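You operate a simulated robot arm through the tools that you are given. There is no shell and no other tool.

Carry out the task below with a simulated two-armed robot. There is one attempt and no reset: what you move stays moved.

## Task
Load the full tie pack and tie up the black cord.
Fine: the empty pack goes on the trolley top; lock the latch; free the cord and leave it in the cradle.

Only the result counts: the job must be done as asked and must still hold three seconds after the hand-in. Knocking over, shifting, dropping, spilling or breaking anything else fails it.

## Robot
Two 7-joint arms with two-finger parallel grippers on one trunk that stands fixed in place. Base frame: the origin is at the foot of the trunk, x ahead of it, y to its left, z up. Lengths are in m, angles in degrees, forces in N, time in s.
The left shoulder is at [0.03, 0.119, 1.01], the right one opposite. Each reaches about 0.826 m from its shoulder. Payload 3.43 kg a hand.
Tool frame (each hand has its own): the origin (TCP) lies between the finger pads and is the grasp point; the fingertips stand 0.03 m ahead of it; z points along the fingers, y is the line along which they close. The gripper opens to 0.094 m. The fingers are 0.028 m wide and 0.01 m thick; the gripper's body (0.05 by 0.096 m) begins 0.055 m behind the TCP.
Orientation is told as [roll, pitch, yaw] about the base's x, y, z axes, in that order, counted from this pose: with the fingers straight down and closing along the base's y, the tool's x points along the base's -x, its y along +y and its z along -z.

## Interface
- The arms move only by the tool move_arm. It takes "left_plan", "right_plan" or both (then of equal length, played together; a hand with none holds still); each is a list of rows, each an object (a shift or turn left out is 0, a gripper value left out holds the last) with "linear": the shift along the base's x, y, z in m, a list of three; "rotation": the turn, a rotation vector about the base's x, y, z in degrees, a list of three. In form: [{"linear": [x, y, z], "rotation": [ax, ay, az]}, ...]. A call has 1 to 20 rows; each row shifts and turns the commanded pose from where the row before left it. "left_hand" and "right_hand" are, for a hand that has rows, the closure in counts, from 0 (fully open) to 255 (shut), set as the call begins (left out, the last holds). Rows are played at 5 a second. More than 0.05 m and 8.6 degrees between two rows, or a gripper value outside its range, and nothing of the call is played. A pose out of reach is approached as far as the arm can. The call stops where the force on the tool passes 40 N (or 10 N more than at its start, if that is more) or the arm is blocked; 0.2 s more then pass. Each finger travels about 0.072 m/s and halts on what it meets, pressing with about 28 N; the grip force reading is that of the motor and also rises with nothing between the fingers. The clock runs only during rows and for 0.2 s after the last one: add rows that do not move to give the fingers time. The reply holds the time, the measured pose of the TCP, the force on the tool along the base axes, the opening and the grip force, in the units named above and with some noise, with the torque about the TCP (base axes, N m) and any sound that the robot's microphone picked up.
- Cameras (640 x 400 px; columns grow to the right, rows downward): "scene" is now at [0.0309, -0.0051, 1.6978]; the picture's right is [-0.09, -1.00, 0.00], its down [-0.90, 0.08, -0.43] and it looks along [0.43, -0.04, -0.90] (base axes); focal length 310 px, centre (320, 200). "left" rides on the left gripper at [0.076, -0.014, -0.103] in its tool frame; the picture's right is [0.18, 0.98, 0.00], its down [-0.75, 0.14, -0.64] and it looks along [-0.63, 0.12, 0.77] (tool axes); focal length 243 px, centre (320, 200). "right" rides on the right gripper at [0.076, 0.014, -0.102] in its tool frame; the picture's right is [-0.18, 0.98, 0.00], its down [-0.75, -0.14, -0.64] and it looks along [-0.63, -0.12, 0.77] (tool axes); focal length 243 px, centre (320, 200). There is no depth. A picture from a camera that has moved, and an enlarged one, comes with that camera's place and axes in the base frame and with its lens.
- grab_frame(camera): a new picture of that camera. The clock stands still meanwhile.
- slide_trunk(by): moves the trunk up (or, below 0, down) by that many m; the arms and the scene camera ride with it, the base frame stays. It gives what a move gives, with no picture.
- head_to(pan, tilt): turns the head with the scene camera to pan (to the left, within 143 degrees either way) and tilt (down, from -29 to 69), counted from straight ahead of the robot. It gives what a move gives.
- close_up(camera, box): a new picture of the part [left, top, right, bottom] of that camera's present view, enlarged. The clock stands still meanwhile.
- close_job(): hands the job in; it is judged then, once.

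Nothing tells you positions but the pictures and the camera data. Unless the task says otherwise, let go and move clear before handing in.

The tools are called after "Call:" by a JSON object that holds its "op" and its "data". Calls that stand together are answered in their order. move_arm: Moves the arms, as the interface text tells. Its arguments: {"type":"object","properties":{"left_plan":{"type":"array","items":{"type":"object","properties":{"linear":{"type":"array","items":{"type":"number"}},"rotation":{"type":"array","items":{"type":"number"}}}}},"left_hand":{"type":"number"},"right_plan":{"type":"array","items":{"type":"object","properties":{"linear":{"type":"array","items":{"type":"number"}},"rotation":{"type":"array","items":{"type":"number"}}}}},"right_hand":{"type":"number"}},"required":[]} The other tools are called the same way: slide_trunk (by) moves the trunk up or down; head_to (pan, tilt) turns the head that bears the scene camera; grab_frame (camera) takes a picture; close_up (camera, box) takes an enlarged picture of a part of a camera's view; close_job () hands the job in.

At the start:

```text
time: 0.0
left_position: [0.4291, -0.004, 1.0706]
left_ee_rot: [0.1, 0.0, -0.1]
left_wrist_force: [0.2, 0.2, -0.8]
left_ft_torque: [0.01, -0.01, 0.01]
left_width: 0.094
left_gripper_force: 0.1
right_position: [0.3519, -0.2938, 1.1527]
right_ee_rot: [0.0, 0.1, 0.0]
right_wrist_force: [-0.2, 0.3, 0.6]
right_ft_torque: [-0.02, 0.0, 0.04]
right_width: 0.0942
right_gripper_force: 0.0
trunk travel left (down, up): [-0.275, 0.135]
head pan, tilt (commanded): [-4.9, 64.7]
```

scene: 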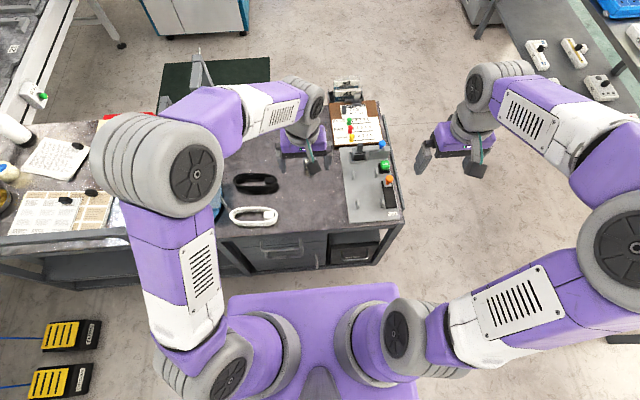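
right: 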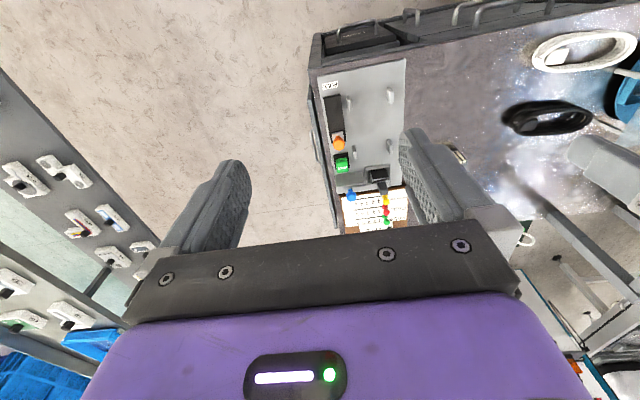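
left: 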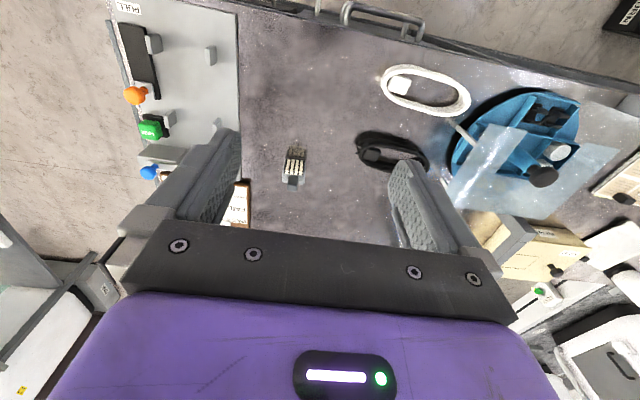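

I see a trolley with a grey machine (orange, green and blue knobs), a black and a white coiled cord, and a small tie pack. I'll look closer before moving anything.

Call:
{"op": "close_up", "data": {"camera": "scene", "box": [310, 70, 420, 240]}}

Call:
{"op": "close_up", "data": {"camera": "left", "box": [90, 0, 350, 220]}}

Call:
{"op": "close_up", "data": {"camera": "left", "box": [330, 30, 640, 220]}}

Call:
{"op": "close_up", "data": {"camera": "right", "box": [290, 20, 640, 250]}}

```text
2.35 times, centred on (365, 155) of scene
camera zoom: at [0.0309, -0.0051, 1.6978], right [-0.09, -1.0, 0.0], down [-0.9, 0.08, -0.43], along [0.43, -0.04, -0.9], focal length 730 px, centre (214, 306)
```

zoom: 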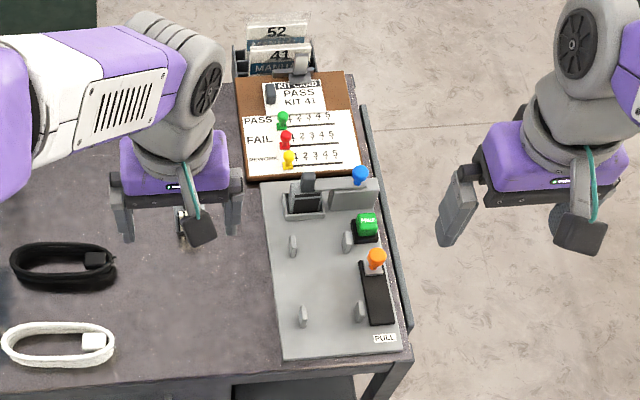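

```text
1.82 times, centred on (220, 110) of left
camera zoom: at [0.3513, -0.0189, 1.1709], right [-0.18, 0.98, 0.0], down [0.75, 0.14, 0.64], along [0.63, 0.12, -0.77], focal length 441 px, centre (502, 364)
```

zoom: 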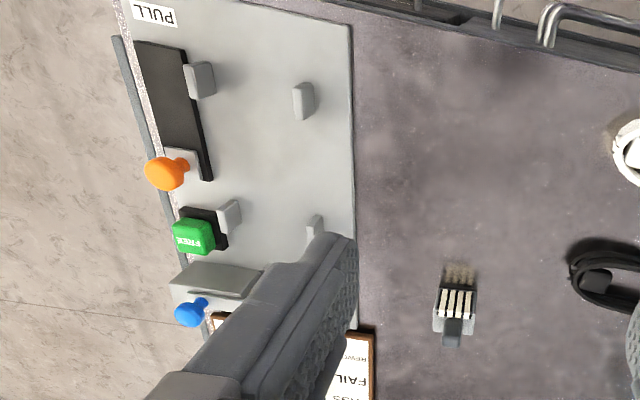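

```text
2.06 times, centred on (485, 125) of left
camera zoom: at [0.3513, -0.0189, 1.1709], right [-0.18, 0.98, 0.0], down [0.75, 0.14, 0.64], along [0.63, 0.12, -0.77], focal length 501 px, centre (-21, 355)
```

zoom: 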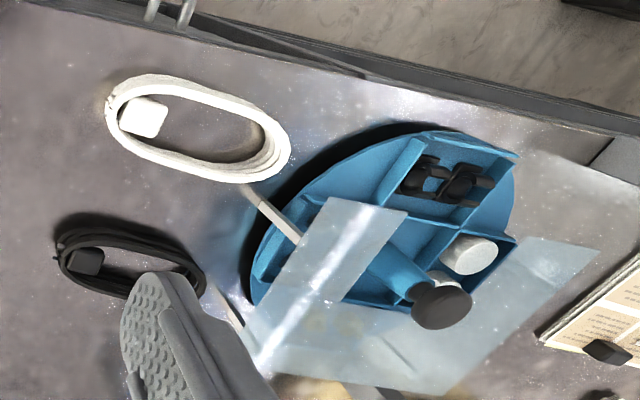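

```text
1.74 times, centred on (465, 135) of right
camera zoom: at [0.2753, -0.2797, 1.2537], right [0.18, 0.98, 0.0], down [0.75, -0.14, 0.64], along [0.63, -0.12, -0.77], focal length 422 px, centre (68, 313)
```

zoom: 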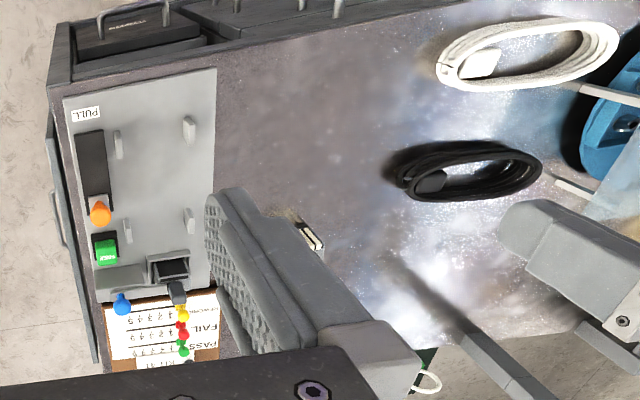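

The arms block part of the view. I'll take tighter close-ups of the fixture, the pack and the cord from where the cameras are now.

Call:
{"op": "close_up", "data": {"camera": "scene", "box": [345, 135, 410, 180]}}

Call:
{"op": "close_up", "data": {"camera": "right", "box": [310, 60, 430, 235]}}

Call:
{"op": "close_up", "data": {"camera": "left", "box": [260, 130, 330, 200]}}

Call:
{"op": "close_up", "data": {"camera": "left", "box": [100, 0, 250, 220]}}

```text
8.89 times, centred on (378, 158) of scene
camera zoom: at [0.0309, -0.0051, 1.6978], right [-0.09, -1.0, 0.0], down [-0.9, 0.08, -0.43], along [0.43, -0.04, -0.9], focal length 2759 px, centre (-191, 578)
```

zoom: 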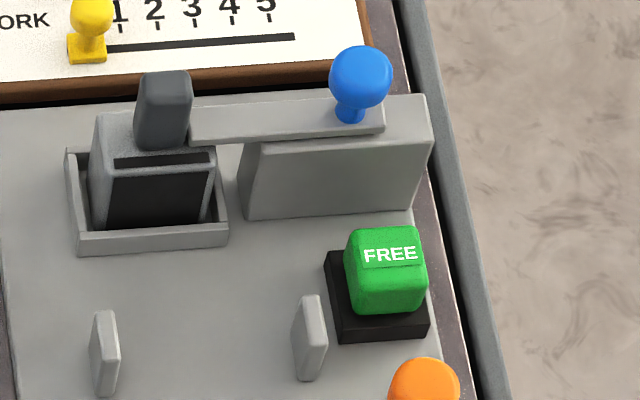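

```text
2.29 times, centred on (370, 148) of right
camera zoom: at [0.2753, -0.2797, 1.2537], right [0.18, 0.98, 0.0], down [0.75, -0.14, 0.64], along [0.63, -0.12, -0.77], focal length 555 px, centre (206, 320)
```

zoom: 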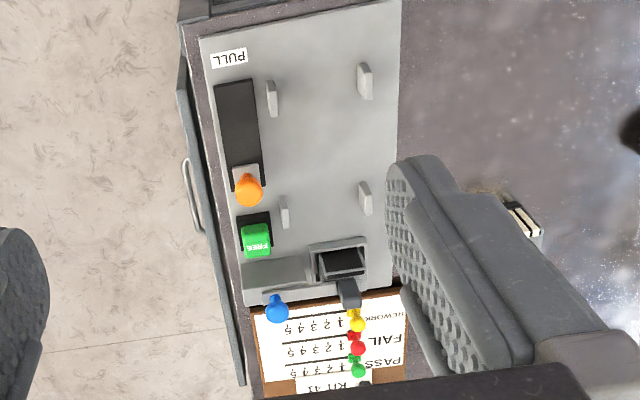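

```text
5.71 times, centred on (295, 165) of left
camera zoom: at [0.3513, -0.0189, 1.1709], right [-0.18, 0.98, 0.0], down [0.75, 0.14, 0.64], along [0.63, 0.12, -0.77], focal length 1386 px, centre (463, 400)
```

zoom: 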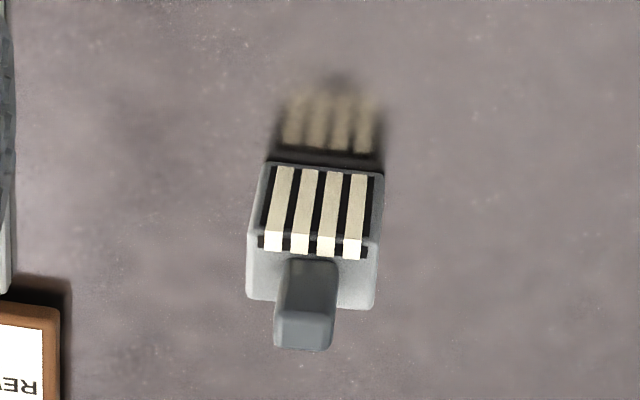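

```text
1.82 times, centred on (175, 110) of left
camera zoom: at [0.3513, -0.0189, 1.1709], right [-0.18, 0.98, 0.0], down [0.75, 0.14, 0.64], along [0.63, 0.12, -0.77], focal length 441 px, centre (584, 364)
```

zoom: 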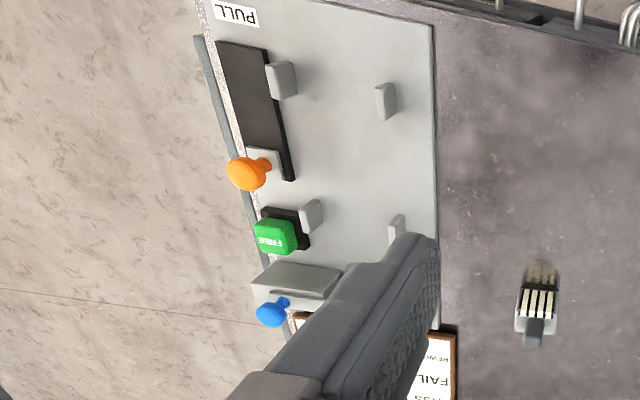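

The fixture has a slot holding an empty pack, a latch bar with a blue knob, a green FREE button, an orange PULL slider and four cradle pegs. The full pack stands at about (0.6, 0.0). I'll move the left arm aside and bring the right camera over the fixture.

Call:
{"op": "move_arm", "data": {"left_plan": [{"linear": [-0.01, 0.05, 0.01]}, {"linear": [-0.01, 0.05, 0.01]}, {"linear": [-0.01, 0.05, 0.01]}, {"linear": [-0.01, 0.05, 0.01]}, {"linear": [-0.01, 0.04, 0.01]}], "right_plan": [{"linear": [0.02, 0.01, -0.02]}, {"linear": [0.02, 0.01, -0.02]}, {"linear": [0.02, 0.01, -0.02]}, {"linear": [0.02, 0.01, -0.02]}, {"linear": [0.02, 0.01, -0.02]}]}}

Call:
{"op": "grab_frame", "data": {"camera": "scene"}}

Call:
{"op": "grab_frame", "data": {"camera": "right"}}

Call:
{"op": "grab_frame", "data": {"camera": "left"}}

```text
refused: row 1 steps farther than a row can; nothing moved
```

```text
taken
camera scene: at [0.0309, -0.0051, 1.6978], right [-0.09, -1.0, 0.0], down [-0.9, 0.08, -0.43], along [0.43, -0.04, -0.9], focal length 310 px, centre (320, 200)
```

scene: 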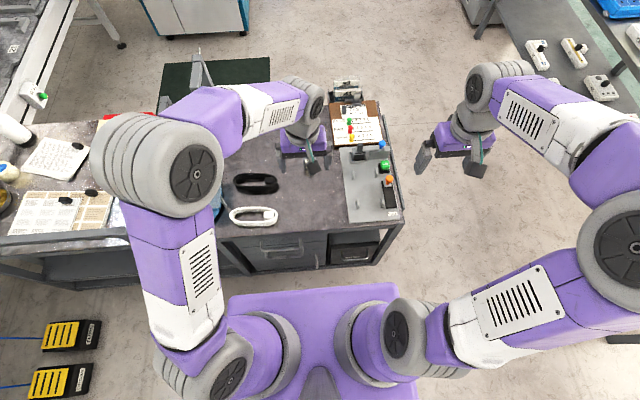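

```text
taken
camera right: at [0.2753, -0.2797, 1.2537], right [0.18, 0.98, 0.0], down [0.75, -0.14, 0.64], along [0.63, -0.12, -0.77], focal length 243 px, centre (320, 200)
```

right: 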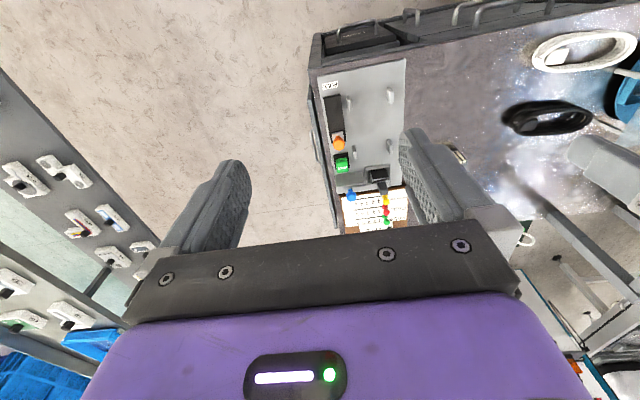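

```text
taken
camera left: at [0.3513, -0.0189, 1.1709], right [-0.18, 0.98, 0.0], down [0.75, 0.14, 0.64], along [0.63, 0.12, -0.77], focal length 243 px, centre (320, 200)
```

left: 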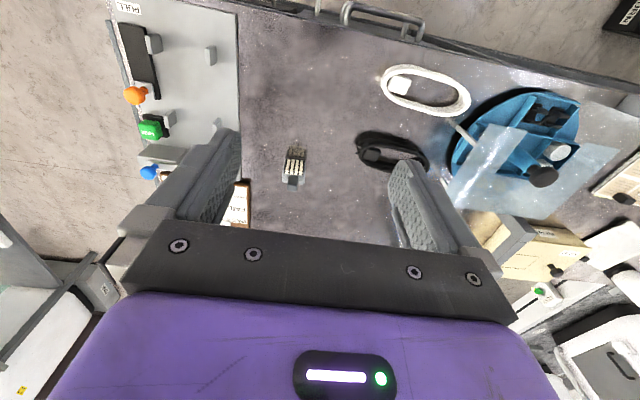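

A row may shift at most 0.05 m in total, so that call was refused and nothing moved. I'll repeat the move with smaller steps.

Call:
{"op": "move_arm", "data": {"left_plan": [{"linear": [-0.01, 0.045, 0.01]}, {"linear": [-0.01, 0.045, 0.01]}, {"linear": [-0.01, 0.045, 0.01]}, {"linear": [-0.01, 0.045, 0.01]}, {"linear": [-0.01, 0.045, 0.01]}, {"linear": [-0.01, 0.02, 0.01]}], "right_plan": [{"linear": [0.02, 0.01, -0.02]}, {"linear": [0.02, 0.01, -0.02]}, {"linear": [0.02, 0.01, -0.02]}, {"linear": [0.02, 0.01, -0.02]}, {"linear": [0.02, 0.01, -0.02]}, {"linear": [0, 0, 0]}]}}

Call:
{"op": "grab_frame", "data": {"camera": "scene"}}

Call:
{"op": "grab_frame", "data": {"camera": "right"}}

Call:
{"op": "grab_frame", "data": {"camera": "left"}}

```text
time: 1.4
left_position: [0.3676, 0.2403, 1.1289]
left_ee_rot: [0.1, 0.1, 0.0]
left_wrist_force: [-0.4, 0.0, 0.7]
left_ft_torque: [-0.02, -0.02, 0.0]
left_width: 0.0939
left_gripper_force: 0.2
right_position: [0.4498, -0.2427, 1.0553]
right_ee_rot: [0.0, -0.2, 0.0]
right_wrist_force: [-0.1, -0.3, 0.5]
right_ft_torque: [0.0, -0.04, 0.0]
right_width: 0.0938
right_gripper_force: 0.0
trunk travel left (down, up): [-0.275, 0.135]
head pan, tilt (commanded): [-4.9, 64.7]
```

```text
taken
camera scene: at [0.0298, -0.0054, 1.6978], right [-0.09, -1.0, 0.0], down [-0.9, 0.08, -0.43], along [0.43, -0.04, -0.9], focal length 310 px, centre (320, 200)
```

scene: 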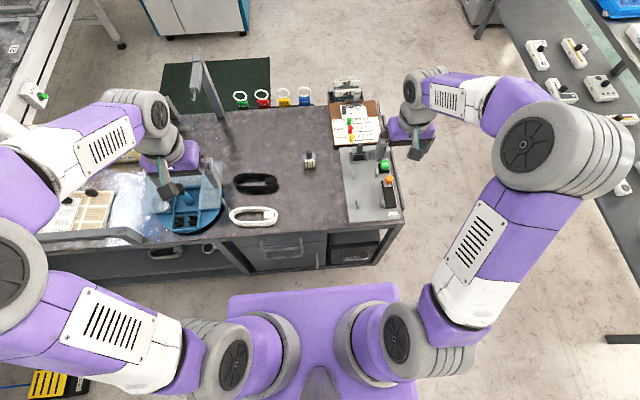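

```text
taken
camera right: at [0.3738, -0.2292, 1.1568], right [0.18, 0.98, 0.0], down [0.75, -0.14, 0.64], along [0.63, -0.12, -0.77], focal length 243 px, centre (320, 200)
```

right: 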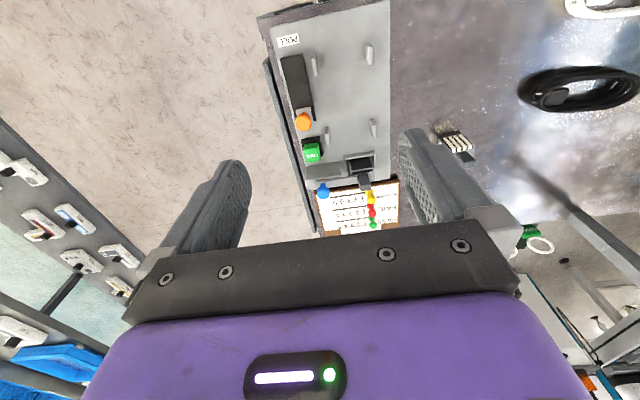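

```text
taken
camera left: at [0.2892, 0.2249, 1.2307], right [-0.18, 0.98, 0.0], down [0.75, 0.14, 0.64], along [0.63, 0.12, -0.77], focal length 243 px, centre (320, 200)
```

left: 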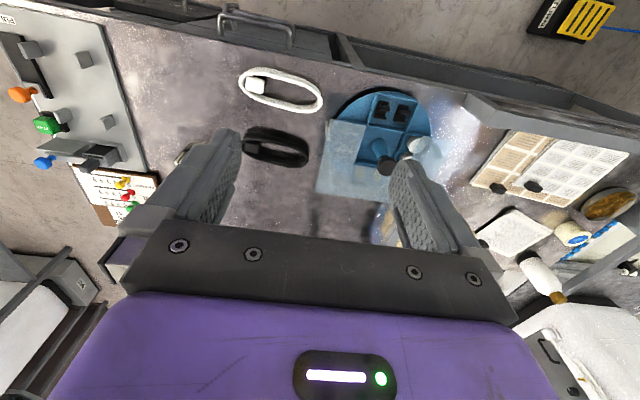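

Call:
{"op": "close_up", "data": {"camera": "right", "box": [280, 20, 400, 95]}}

Call:
{"op": "close_up", "data": {"camera": "right", "box": [280, 110, 400, 210]}}

Call:
{"op": "close_up", "data": {"camera": "scene", "box": [290, 130, 410, 225]}}

Call:
{"op": "close_up", "data": {"camera": "left", "box": [0, 0, 170, 190]}}

Call:
{"op": "close_up", "data": {"camera": "scene", "box": [210, 160, 300, 230]}}

```text
5.33 times, centred on (340, 58) of right
camera zoom: at [0.3738, -0.2292, 1.1568], right [0.18, 0.98, 0.0], down [0.75, -0.14, 0.64], along [0.63, -0.12, -0.77], focal length 1294 px, centre (213, 960)
```

zoom: 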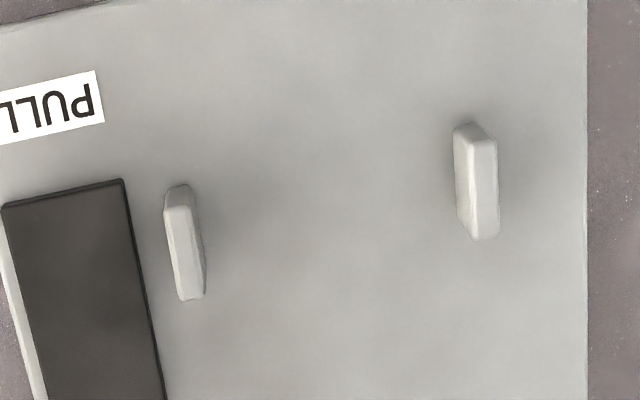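

```text
4.00 times, centred on (340, 160) of right
camera zoom: at [0.3738, -0.2292, 1.1568], right [0.18, 0.98, 0.0], down [0.75, -0.14, 0.64], along [0.63, -0.12, -0.77], focal length 970 px, centre (240, 360)
```

zoom: 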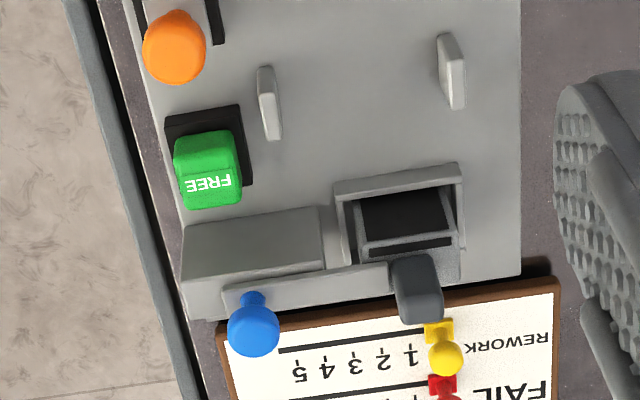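

```text
4.21 times, centred on (350, 178) of scene
camera zoom: at [0.0298, -0.0054, 1.6978], right [-0.09, -1.0, 0.0], down [-0.9, 0.08, -0.43], along [0.43, -0.04, -0.9], focal length 1307 px, centre (194, 295)
```

zoom: 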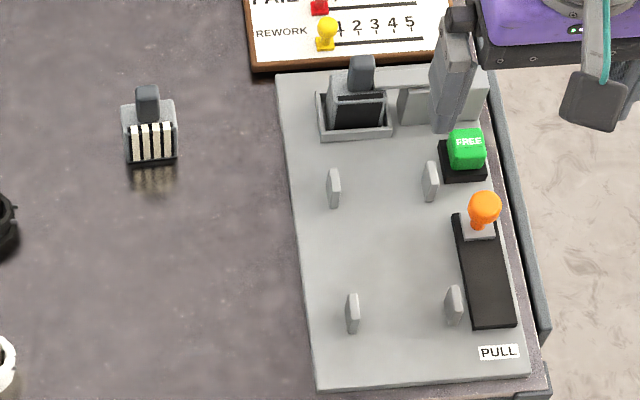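

```text
2.11 times, centred on (85, 95) of left
camera zoom: at [0.2892, 0.2249, 1.2307], right [-0.18, 0.98, 0.0], down [0.75, 0.14, 0.64], along [0.63, 0.12, -0.77], focal length 511 px, centre (815, 421)
```

zoom: 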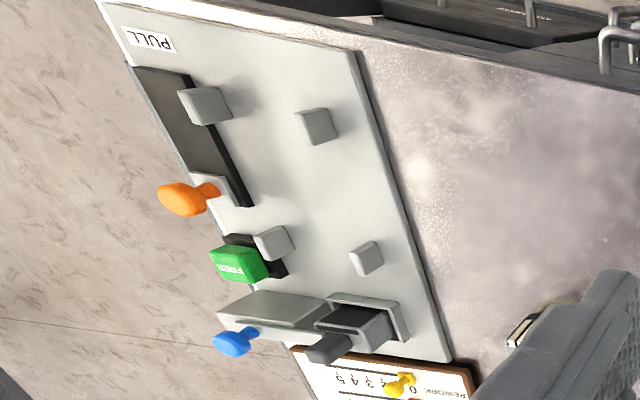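

```text
5.71 times, centred on (255, 195) of scene
camera zoom: at [0.0298, -0.0054, 1.6978], right [-0.09, -1.0, 0.0], down [-0.9, 0.08, -0.43], along [0.43, -0.04, -0.9], focal length 1774 px, centre (691, 229)
```

zoom: 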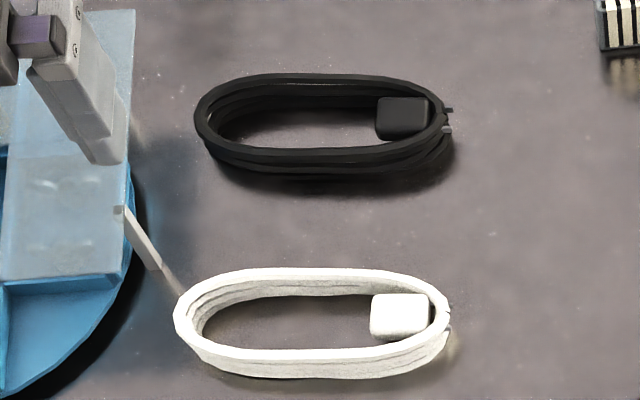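

I'll bring the right hand closer so its camera can show how the latch and pack slot work.

Call:
{"op": "move_arm", "data": {"right_plan": [{"linear": [0.03, 0.01, -0.03]}, {"linear": [0.03, 0.01, -0.03]}, {"linear": [0.03, 0.01, -0.03]}, {"linear": [0.02, 0.01, -0.03]}, {"linear": [0, 0, 0]}]}}

Call:
{"op": "grab_frame", "data": {"camera": "right"}}

Call:
{"op": "close_up", "data": {"camera": "right", "box": [220, 60, 420, 230]}}

```text
time: 2.6
left_position: [0.3679, 0.2407, 1.129]
left_ee_rot: [0.0, 0.0, 0.1]
left_wrist_force: [-0.6, -0.8, -0.7]
left_ft_torque: [0.03, -0.01, -0.01]
left_width: 0.094
left_gripper_force: 0.0
right_position: [0.5612, -0.2058, 0.9338]
right_ee_rot: [-0.1, -0.1, 0.0]
right_wrist_force: [1.1, -0.7, 1.2]
right_ft_torque: [-0.01, 0.01, 0.0]
right_width: 0.094
right_gripper_force: 0.1
trunk travel left (down, up): [-0.275, 0.135]
head pan, tilt (commanded): [-4.9, 64.7]
```

```text
taken
camera right: at [0.4836, -0.1912, 1.035], right [0.18, 0.98, 0.0], down [0.75, -0.14, 0.64], along [0.63, -0.12, -0.77], focal length 243 px, centre (320, 200)
```

right: 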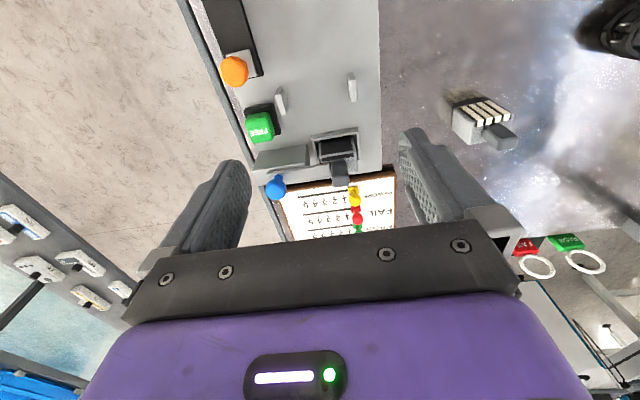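

```text
2.35 times, centred on (320, 145) of right
camera zoom: at [0.4836, -0.1912, 1.035], right [0.18, 0.98, 0.0], down [0.75, -0.14, 0.64], along [0.63, -0.12, -0.77], focal length 571 px, centre (320, 329)
```

zoom: 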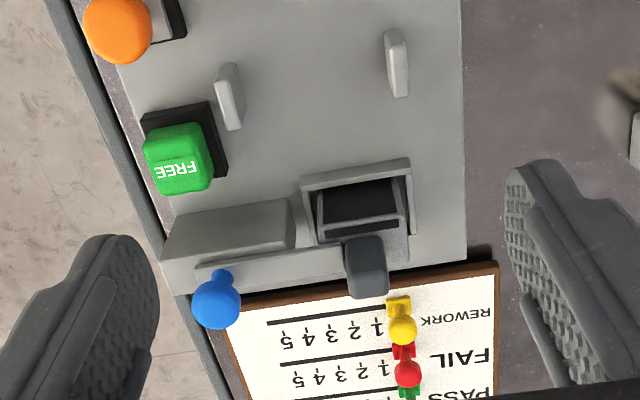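

Call:
{"op": "close_up", "data": {"camera": "right", "box": [250, 125, 390, 205]}}

Call:
{"op": "close_up", "data": {"camera": "scene", "box": [340, 130, 410, 175]}}

Call:
{"op": "close_up", "data": {"camera": "left", "box": [20, 110, 140, 190]}}

Call:
{"op": "close_up", "data": {"camera": "right", "box": [430, 80, 530, 160]}}

```text
4.57 times, centred on (320, 165) of right
camera zoom: at [0.4836, -0.1912, 1.035], right [0.18, 0.98, 0.0], down [0.75, -0.14, 0.64], along [0.63, -0.12, -0.77], focal length 1109 px, centre (320, 360)
```

zoom: 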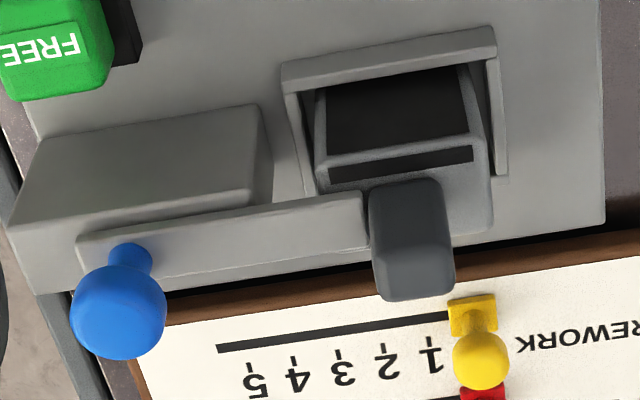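

```text
8.89 times, centred on (375, 152) of scene
camera zoom: at [0.0303, -0.0052, 1.6978], right [-0.09, -1.0, 0.0], down [-0.9, 0.08, -0.43], along [0.43, -0.04, -0.9], focal length 2759 px, centre (-169, 622)
```

zoom: 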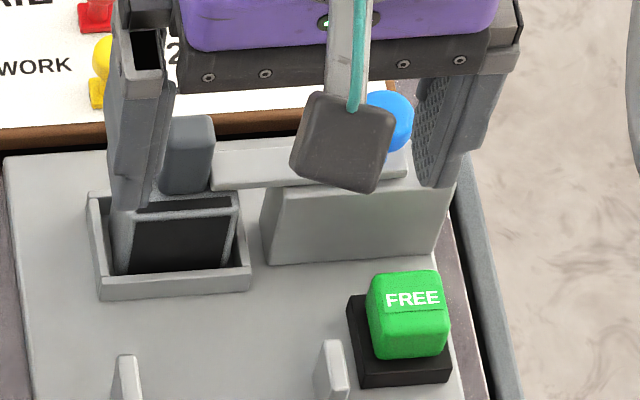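

```text
5.00 times, centred on (80, 150) of left
camera zoom: at [0.2899, 0.2245, 1.2306], right [-0.18, 0.98, 0.0], down [0.75, 0.14, 0.64], along [0.63, 0.12, -0.77], focal length 1213 px, centre (1520, 450)
```

zoom: 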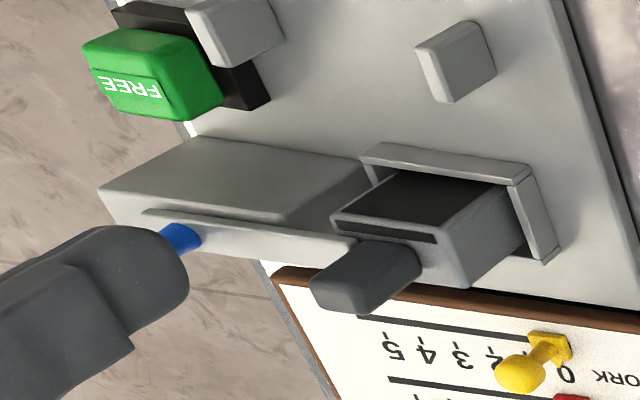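

```text
5.00 times, centred on (480, 120) of right
camera zoom: at [0.4836, -0.1912, 1.035], right [0.18, 0.98, 0.0], down [0.75, -0.14, 0.64], along [0.63, -0.12, -0.77], focal length 1213 px, centre (-480, 600)
```

zoom: 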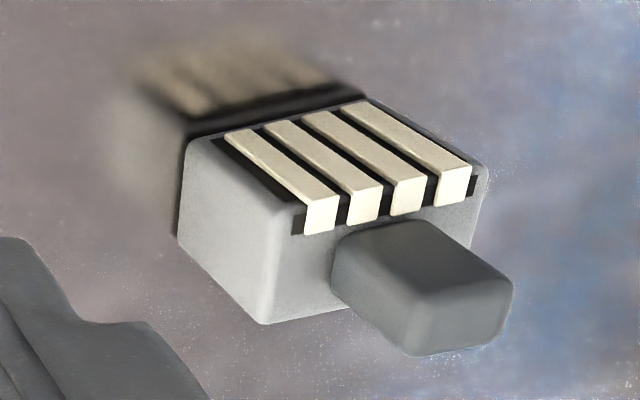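

The pack's tab and the latch knob look vertical. I need a side view to tell whether the bar sits over the pack, so I'll draw the right hand back and tilt it to look nearly level.

Call:
{"op": "move_arm", "data": {"right_plan": [{"linear": [-0.03, 0, -0.005], "rotation": [0, -8, 0]}, {"linear": [-0.03, 0, -0.005], "rotation": [0, -8, 0]}, {"linear": [-0.03, 0, -0.005], "rotation": [0, -8, 0]}, {"linear": [-0.03, 0, -0.005], "rotation": [0, -8, 0]}, {"linear": [-0.03, 0, -0.005], "rotation": [0, -8, 0]}, {"linear": [0, 0, 0]}]}}

Call:
{"op": "grab_frame", "data": {"camera": "right"}}

Call:
{"op": "grab_frame", "data": {"camera": "scene"}}

```text
time: 4.0
left_position: [0.3689, 0.2401, 1.1281]
left_ee_rot: [0.1, 0.0, -0.1]
left_wrist_force: [0.1, 0.0, -0.5]
left_ft_torque: [0.01, 0.03, 0.0]
left_width: 0.094
left_gripper_force: 0.0
right_position: [0.4109, -0.203, 0.9054]
right_ee_rot: [-0.1, -40.0, 0.0]
right_wrist_force: [-0.7, -0.4, 1.4]
right_ft_torque: [0.0, -0.02, -0.03]
right_width: 0.0942
right_gripper_force: 0.1
trunk travel left (down, up): [-0.275, 0.135]
head pan, tilt (commanded): [-4.9, 64.7]
```

```text
taken
camera right: at [0.2867, -0.1879, 0.9342], right [0.14, 0.98, 0.12], down [0.16, -0.14, 0.98], along [0.98, -0.12, -0.18], focal length 243 px, centre (320, 200)
```

right: 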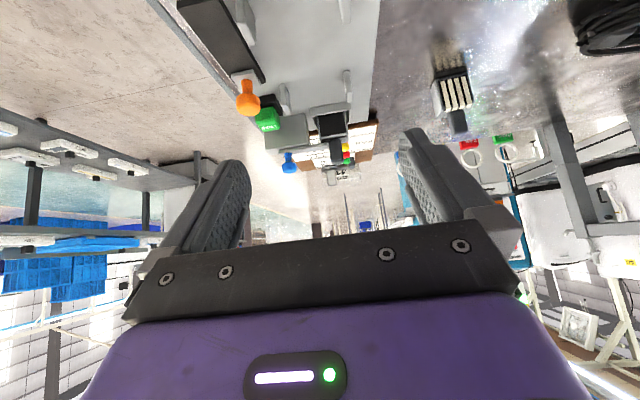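

```text
taken
camera scene: at [0.0309, -0.0048, 1.6978], right [-0.09, -1.0, 0.0], down [-0.9, 0.08, -0.43], along [0.43, -0.04, -0.9], focal length 310 px, centre (320, 200)
```

scene: 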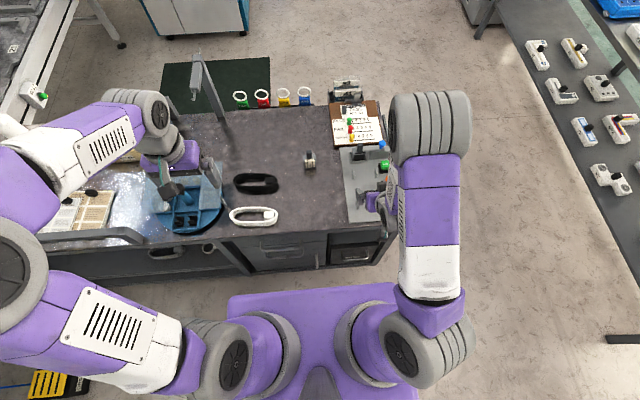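

Call:
{"op": "close_up", "data": {"camera": "right", "box": [260, 90, 390, 180]}}

Call:
{"op": "close_up", "data": {"camera": "right", "box": [420, 50, 500, 140]}}

Call:
{"op": "close_up", "data": {"camera": "right", "box": [170, 0, 390, 130]}}

```text
4.44 times, centred on (325, 135) of right
camera zoom: at [0.2867, -0.1879, 0.9342], right [0.14, 0.98, 0.12], down [0.16, -0.14, 0.98], along [0.98, -0.12, -0.18], focal length 1078 px, centre (298, 489)
```

zoom: 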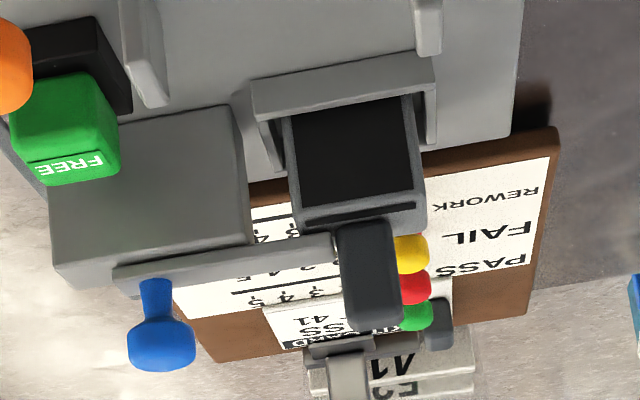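

```text
4.44 times, centred on (460, 95) of right
camera zoom: at [0.2867, -0.1879, 0.9342], right [0.14, 0.98, 0.12], down [0.16, -0.14, 0.98], along [0.98, -0.12, -0.18], focal length 1078 px, centre (-302, 667)
```

zoom: 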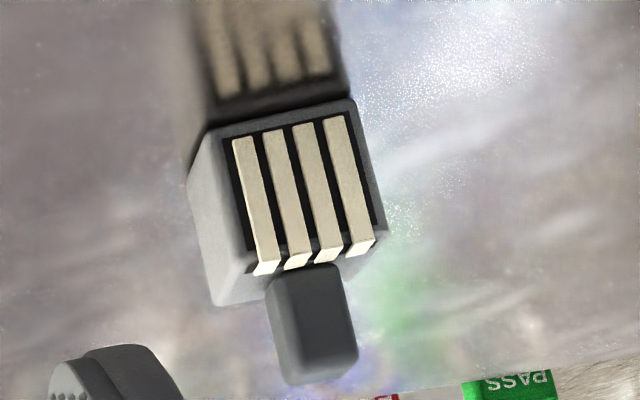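

```text
2.91 times, centred on (280, 65) of right
camera zoom: at [0.2867, -0.1879, 0.9342], right [0.14, 0.98, 0.12], down [0.16, -0.14, 0.98], along [0.98, -0.12, -0.18], focal length 706 px, centre (436, 593)
```

zoom: 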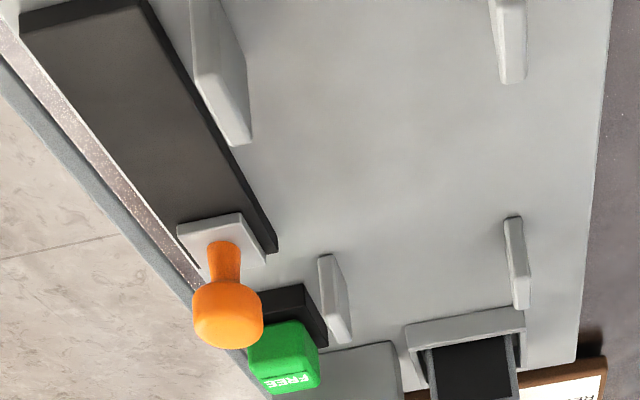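

In this view the latch bar lies over the pack's top, right beside its tab, so the latch looks closed on the empty pack. I'll zoom in on the mechanism and the cord before touching it.

Call:
{"op": "close_up", "data": {"camera": "right", "box": [264, 110, 354, 175]}}

Call:
{"op": "close_up", "data": {"camera": "left", "box": [20, 100, 130, 180]}}

Call:
{"op": "close_up", "data": {"camera": "left", "box": [225, 55, 335, 175]}}

Call:
{"op": "close_up", "data": {"camera": "scene", "box": [290, 140, 330, 175]}}

```text
6.15 times, centred on (309, 142) of right
camera zoom: at [0.2867, -0.1879, 0.9342], right [0.14, 0.98, 0.12], down [0.16, -0.14, 0.98], along [0.98, -0.12, -0.18], focal length 1493 px, centre (388, 554)
```

zoom: 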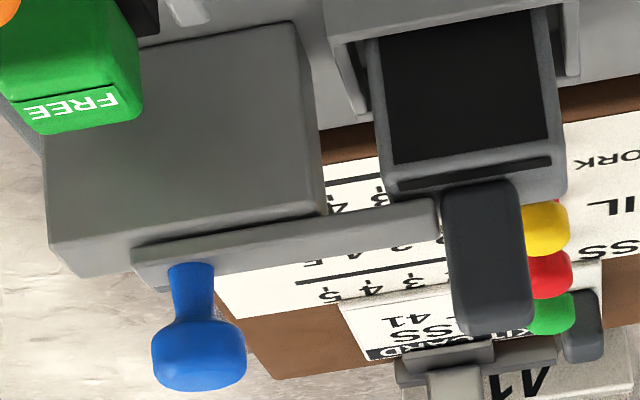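

```text
5.00 times, centred on (75, 140) of left
camera zoom: at [0.2903, 0.2247, 1.2304], right [-0.18, 0.98, 0.0], down [0.75, 0.14, 0.64], along [0.63, 0.12, -0.77], focal length 1213 px, centre (1545, 500)
```

zoom: 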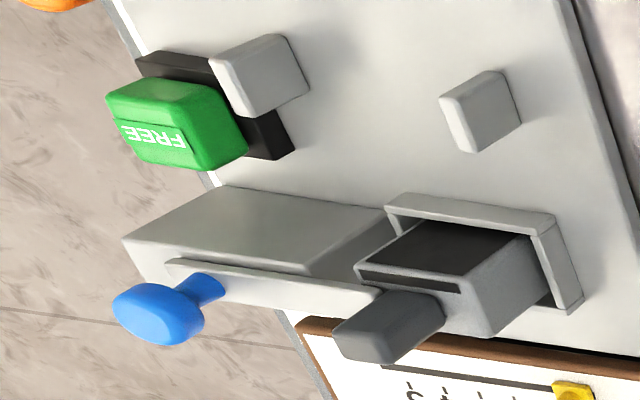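

```text
3.33 times, centred on (280, 115) of left
camera zoom: at [0.2903, 0.2247, 1.2304], right [-0.18, 0.98, 0.0], down [0.75, 0.14, 0.64], along [0.63, 0.12, -0.77], focal length 809 px, centre (453, 483)
```

zoom: 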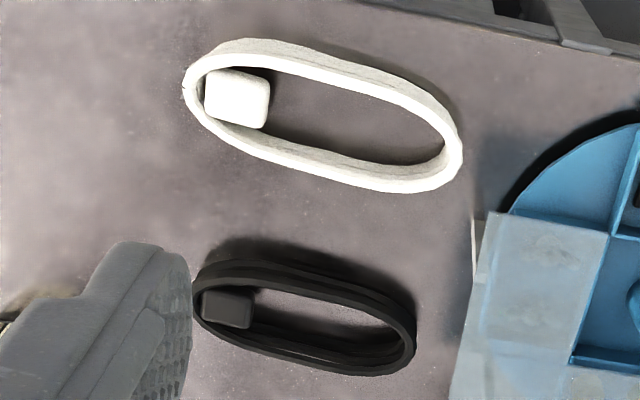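

```text
11.43 times, centred on (310, 158) of scene
camera zoom: at [0.0309, -0.0048, 1.6978], right [-0.09, -1.0, 0.0], down [-0.9, 0.08, -0.43], along [0.43, -0.04, -0.9], focal length 3548 px, centre (434, 686)
```

zoom: 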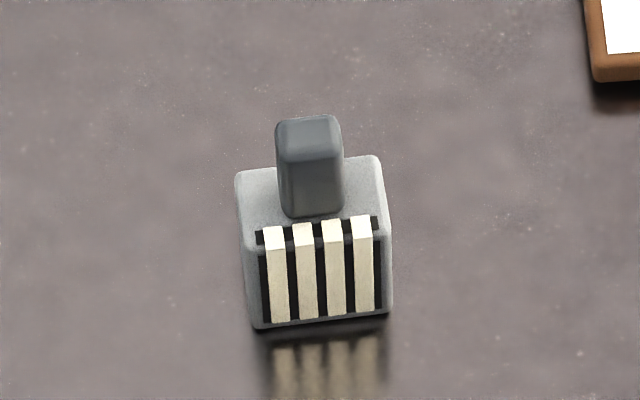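

I place the blue knob at about (0.644, -0.272, 0.809), with the bar top near z 0.786, and the empty pack's tab at (0.641, -0.197), its top at 0.815. Next I'll set the right hand upright again above the knob.

Call:
{"op": "move_arm", "data": {"right_plan": [{"linear": [0.045, -0.0138, 0.005], "rotation": [0, 8, 0]}, {"linear": [0.045, -0.0138, 0.005], "rotation": [0, 8, 0]}, {"linear": [0.045, -0.0138, 0.005], "rotation": [0, 8, 0]}, {"linear": [0.045, -0.0138, 0.005], "rotation": [0, 8, 0]}, {"linear": [0.045, -0.0138, 0.005], "rotation": [0, 8, 0]}, {"linear": [0.008, 0, -0.045]}, {"linear": [0, 0, 0]}], "right_hand": 90}}

Call:
{"op": "grab_frame", "data": {"camera": "right"}}

Call:
{"op": "grab_frame", "data": {"camera": "scene"}}

Call:
{"op": "close_up", "data": {"camera": "left", "box": [0, 60, 150, 190]}}

```text
time: 5.6
left_position: [0.3692, 0.2403, 1.1287]
left_ee_rot: [0.0, 0.0, -0.1]
left_wrist_force: [0.0, -0.9, 0.0]
left_ft_torque: [-0.02, -0.02, -0.03]
left_width: 0.094
left_gripper_force: 0.0
right_position: [0.6416, -0.2726, 0.8893]
right_ee_rot: [0.0, 0.1, 0.0]
right_wrist_force: [-0.1, -0.2, -1.3]
right_ft_torque: [0.01, 0.02, -0.02]
right_width: 0.0606
right_gripper_force: 0.1
trunk travel left (down, up): [-0.275, 0.135]
head pan, tilt (commanded): [-4.9, 64.7]
```

```text
taken
camera right: at [0.5647, -0.2576, 0.9911], right [0.18, 0.98, 0.0], down [0.75, -0.14, 0.64], along [0.63, -0.12, -0.77], focal length 243 px, centre (320, 200)
```

right: 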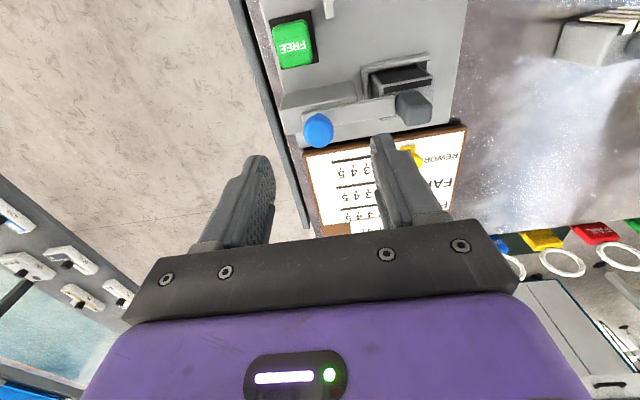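

```text
taken
camera scene: at [0.0312, -0.0051, 1.6978], right [-0.09, -1.0, 0.0], down [-0.9, 0.08, -0.43], along [0.43, -0.04, -0.9], focal length 310 px, centre (320, 200)
```

scene: 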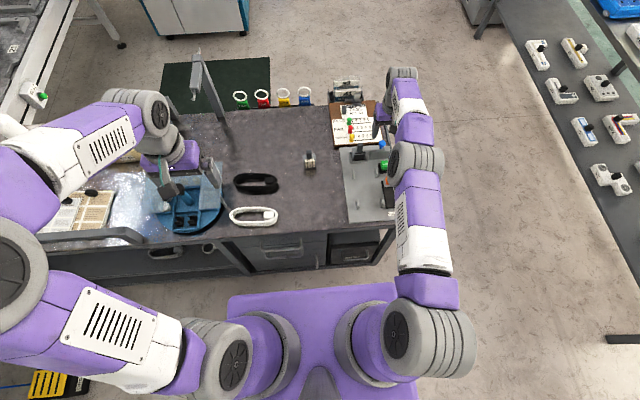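

```text
3.08 times, centred on (75, 125) of left
camera zoom: at [0.2906, 0.2246, 1.2304], right [-0.18, 0.98, 0.0], down [0.75, 0.14, 0.64], along [0.63, 0.12, -0.77], focal length 746 px, centre (1074, 431)
```

zoom: 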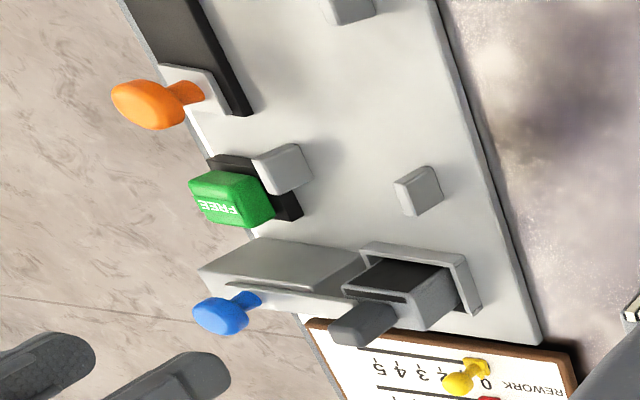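

The knob checks out at (0.644, -0.273, 0.809), midway between the fingers. I'll lower the hand and close on it.

Call:
{"op": "move_arm", "data": {"right_plan": [{"linear": [0.001, 0, -0.03]}, {"linear": [0.001, 0, -0.02]}, {"linear": [0, 0, -0.012]}, {"linear": [0, 0, 0]}]}}

Call:
{"op": "grab_frame", "data": {"camera": "right"}}

Call:
{"op": "close_up", "data": {"camera": "left", "box": [0, 60, 150, 190]}}

```text
time: 6.6
left_position: [0.3689, 0.24, 1.1279]
left_ee_rot: [0.0, 0.0, 0.0]
left_wrist_force: [0.1, 0.7, 0.2]
left_ft_torque: [-0.01, 0.01, 0.0]
left_width: 0.0941
left_gripper_force: 0.0
right_position: [0.6331, -0.2696, 0.8273]
right_ee_rot: [-0.1, 0.0, -0.1]
right_wrist_force: [-0.7, -0.8, 0.3]
right_ft_torque: [0.01, -0.03, 0.0]
right_width: 0.0612
right_gripper_force: 0.0
right hand out of reach, approached as far as the arm can: row 1, 2, 3
trunk travel left (down, up): [-0.275, 0.135]
head pan, tilt (commanded): [-4.9, 64.7]
```

```text
taken
camera right: at [0.5565, -0.2553, 0.9287], right [0.18, 0.98, 0.0], down [0.75, -0.14, 0.64], along [0.63, -0.12, -0.77], focal length 243 px, centre (320, 200)
```

right: 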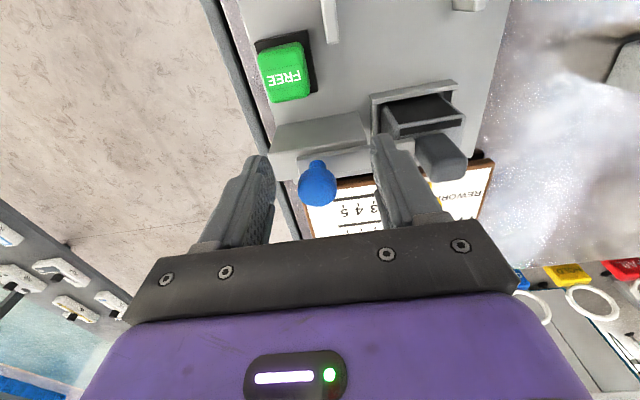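

```text
3.08 times, centred on (75, 125) of left
camera zoom: at [0.2901, 0.2247, 1.2305], right [-0.18, 0.98, 0.0], down [0.75, 0.14, 0.64], along [0.63, 0.12, -0.77], focal length 746 px, centre (1074, 431)
```

zoom: 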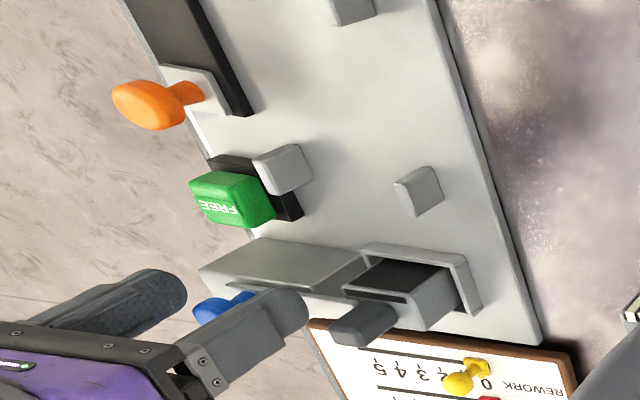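

The hand stopped short at x = 0.633 because the arm is at the end of its reach. I'll raise the right hand and then lower the trunk to gain reach.

Call:
{"op": "move_arm", "data": {"right_plan": [{"linear": [-0.01, 0, 0.04]}, {"linear": [-0.01, 0, 0.04]}, {"linear": [-0.01, 0, 0.04]}, {"linear": [0, 0, 0]}]}}

Call:
{"op": "slide_trunk", "data": {"by": -0.09}}

Call:
{"op": "grab_frame", "data": {"camera": "scene"}}

Call:
{"op": "grab_frame", "data": {"camera": "right"}}

```text
time: 7.6
left_position: [0.3688, 0.2394, 1.1287]
left_ee_rot: [0.0, 0.0, 0.0]
left_wrist_force: [0.1, -0.5, 0.5]
left_ft_torque: [0.0, 0.01, -0.01]
left_width: 0.094
left_gripper_force: 0.1
right_position: [0.6092, -0.2722, 0.9488]
right_ee_rot: [0.0, 0.0, 0.0]
right_wrist_force: [-0.4, 0.0, -0.9]
right_ft_torque: [-0.04, -0.01, 0.02]
right_width: 0.0609
right_gripper_force: 0.0
trunk travel left (down, up): [-0.275, 0.135]
head pan, tilt (commanded): [-4.9, 64.7]
```

```text
time: 8.8
left_position: [0.369, 0.2396, 1.0383]
left_ee_rot: [-0.1, 0.1, 0.0]
left_wrist_force: [0.3, -0.1, -1.1]
left_ft_torque: [0.0, 0.01, 0.01]
left_width: 0.0941
left_gripper_force: 0.1
right_position: [0.6075, -0.2706, 0.86]
right_ee_rot: [0.0, 0.0, 0.0]
right_wrist_force: [-0.1, 0.4, -1.2]
right_ft_torque: [-0.01, 0.01, 0.02]
right_width: 0.0607
right_gripper_force: 0.1
trunk travel left (down, up): [-0.185, 0.225]
head pan, tilt (commanded): [-4.9, 64.7]
```

```text
taken
camera scene: at [0.0307, -0.0051, 1.6079], right [-0.09, -1.0, 0.0], down [-0.9, 0.08, -0.43], along [0.43, -0.04, -0.9], focal length 310 px, centre (320, 200)
```

scene: 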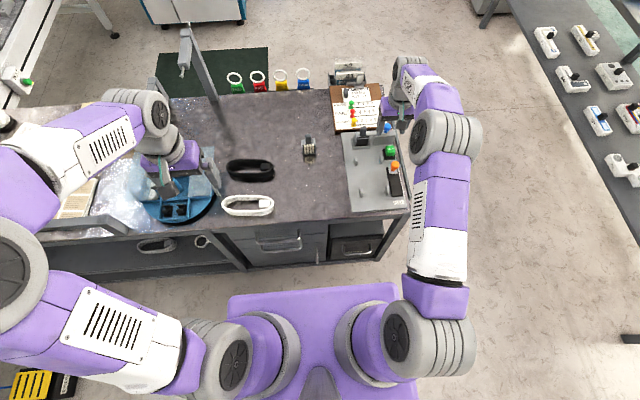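

```text
taken
camera right: at [0.5316, -0.2574, 0.9609], right [0.18, 0.98, 0.0], down [0.75, -0.14, 0.64], along [0.63, -0.12, -0.77], focal length 243 px, centre (320, 200)
```

right: 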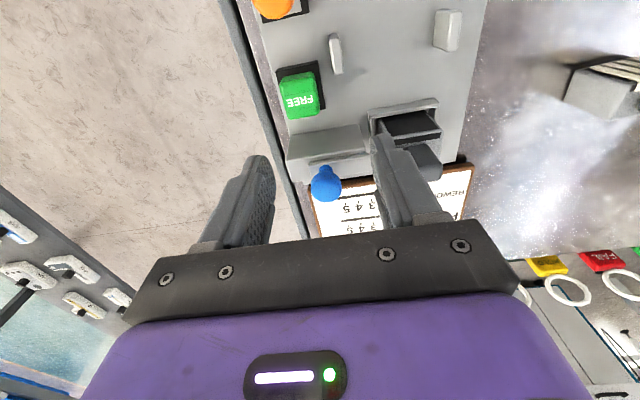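

Call:
{"op": "move_arm", "data": {"right_plan": [{"linear": [0.02, -0.001, 0]}, {"linear": [0.016, -0.001, 0]}, {"linear": [0, 0, 0]}]}}

```text
time: 9.7
left_position: [0.3686, 0.2399, 1.0379]
left_ee_rot: [0.0, 0.0, 0.0]
left_wrist_force: [-0.5, -0.7, -1.1]
left_ft_torque: [0.01, 0.01, -0.01]
left_width: 0.0941
left_gripper_force: 0.2
right_position: [0.6423, -0.2717, 0.8607]
right_ee_rot: [0.2, 0.1, -0.1]
right_wrist_force: [0.0, -0.1, 0.5]
right_ft_torque: [-0.04, -0.02, 0.0]
right_width: 0.0604
right_gripper_force: 0.1
trunk travel left (down, up): [-0.185, 0.225]
head pan, tilt (commanded): [-4.9, 64.7]
```

Call:
{"op": "move_arm", "data": {"right_plan": [{"linear": [0.001, -0.0005, -0.015]}, {"linear": [0.001, 0, -0.012]}, {"linear": [0, 0, -0.005]}, {"linear": [0, 0, 0]}]}}

Call:
{"op": "grab_frame", "data": {"camera": "right"}}

Call:
{"op": "close_up", "data": {"camera": "left", "box": [0, 60, 150, 190]}}

```text
time: 10.7
left_position: [0.3677, 0.2392, 1.0395]
left_ee_rot: [0.0, 0.0, 0.0]
left_wrist_force: [-1.1, -0.3, -0.3]
left_ft_torque: [0.01, 0.01, 0.01]
left_width: 0.0941
left_gripper_force: 0.0
right_position: [0.6451, -0.2731, 0.8267]
right_ee_rot: [0.1, -0.2, 0.0]
right_wrist_force: [-1.0, 0.4, 0.2]
right_ft_torque: [0.04, 0.01, 0.05]
right_width: 0.0609
right_gripper_force: 0.0
trunk travel left (down, up): [-0.185, 0.225]
head pan, tilt (commanded): [-4.9, 64.7]
```

```text
taken
camera right: at [0.5676, -0.2596, 0.9293], right [0.18, 0.98, 0.0], down [0.75, -0.14, 0.64], along [0.63, -0.12, -0.77], focal length 243 px, centre (320, 200)
```

right: 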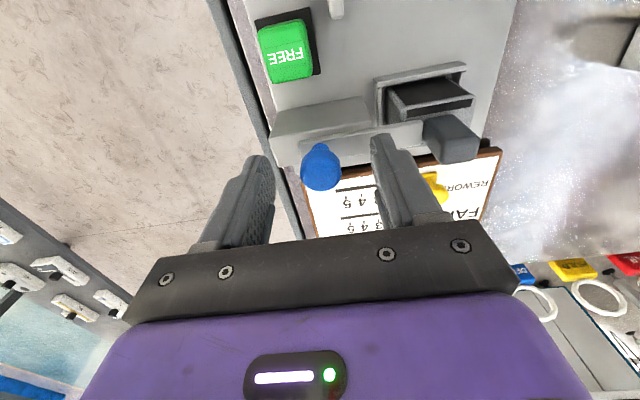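

```text
3.08 times, centred on (75, 125) of left
camera zoom: at [0.2904, 0.2246, 1.1405], right [-0.18, 0.98, 0.0], down [0.75, 0.14, 0.64], along [0.63, 0.12, -0.77], focal length 746 px, centre (1074, 431)
```

zoom: 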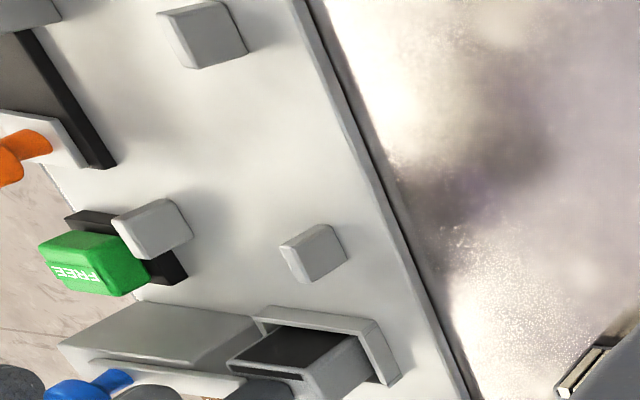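

The fingers straddle the knob, so I'll close on it.

Call:
{"op": "move_arm", "data": {"right_plan": [{"linear": [0, 0, 0]}, {"linear": [0, 0, 0]}, {"linear": [0, 0, 0]}], "right_hand": 220}}

Call:
{"op": "close_up", "data": {"camera": "right", "box": [220, 60, 500, 240]}}

```text
time: 11.4
left_position: [0.3684, 0.2408, 1.0379]
left_ee_rot: [-0.1, 0.0, 0.0]
left_wrist_force: [0.0, -0.8, 0.2]
left_ft_torque: [0.04, 0.01, -0.01]
left_width: 0.0942
left_gripper_force: 0.2
right_position: [0.6446, -0.2725, 0.828]
right_ee_rot: [0.1, -0.1, 0.0]
right_wrist_force: [0.9, -0.5, -0.5]
right_ft_torque: [0.03, -0.05, -0.02]
right_width: 0.0227
right_gripper_force: 45.0
trunk travel left (down, up): [-0.185, 0.225]
head pan, tilt (commanded): [-4.9, 64.7]
```

```text
2.22 times, centred on (360, 150) of right
camera zoom: at [0.5677, -0.2595, 0.9294], right [0.18, 0.98, 0.0], down [0.75, -0.14, 0.64], along [0.63, -0.12, -0.77], focal length 539 px, centre (231, 311)
```

zoom: 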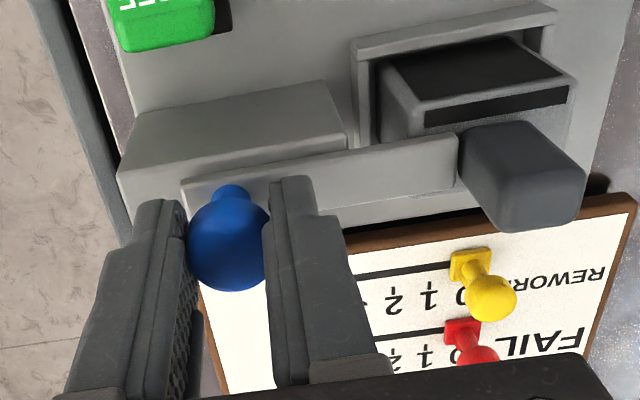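

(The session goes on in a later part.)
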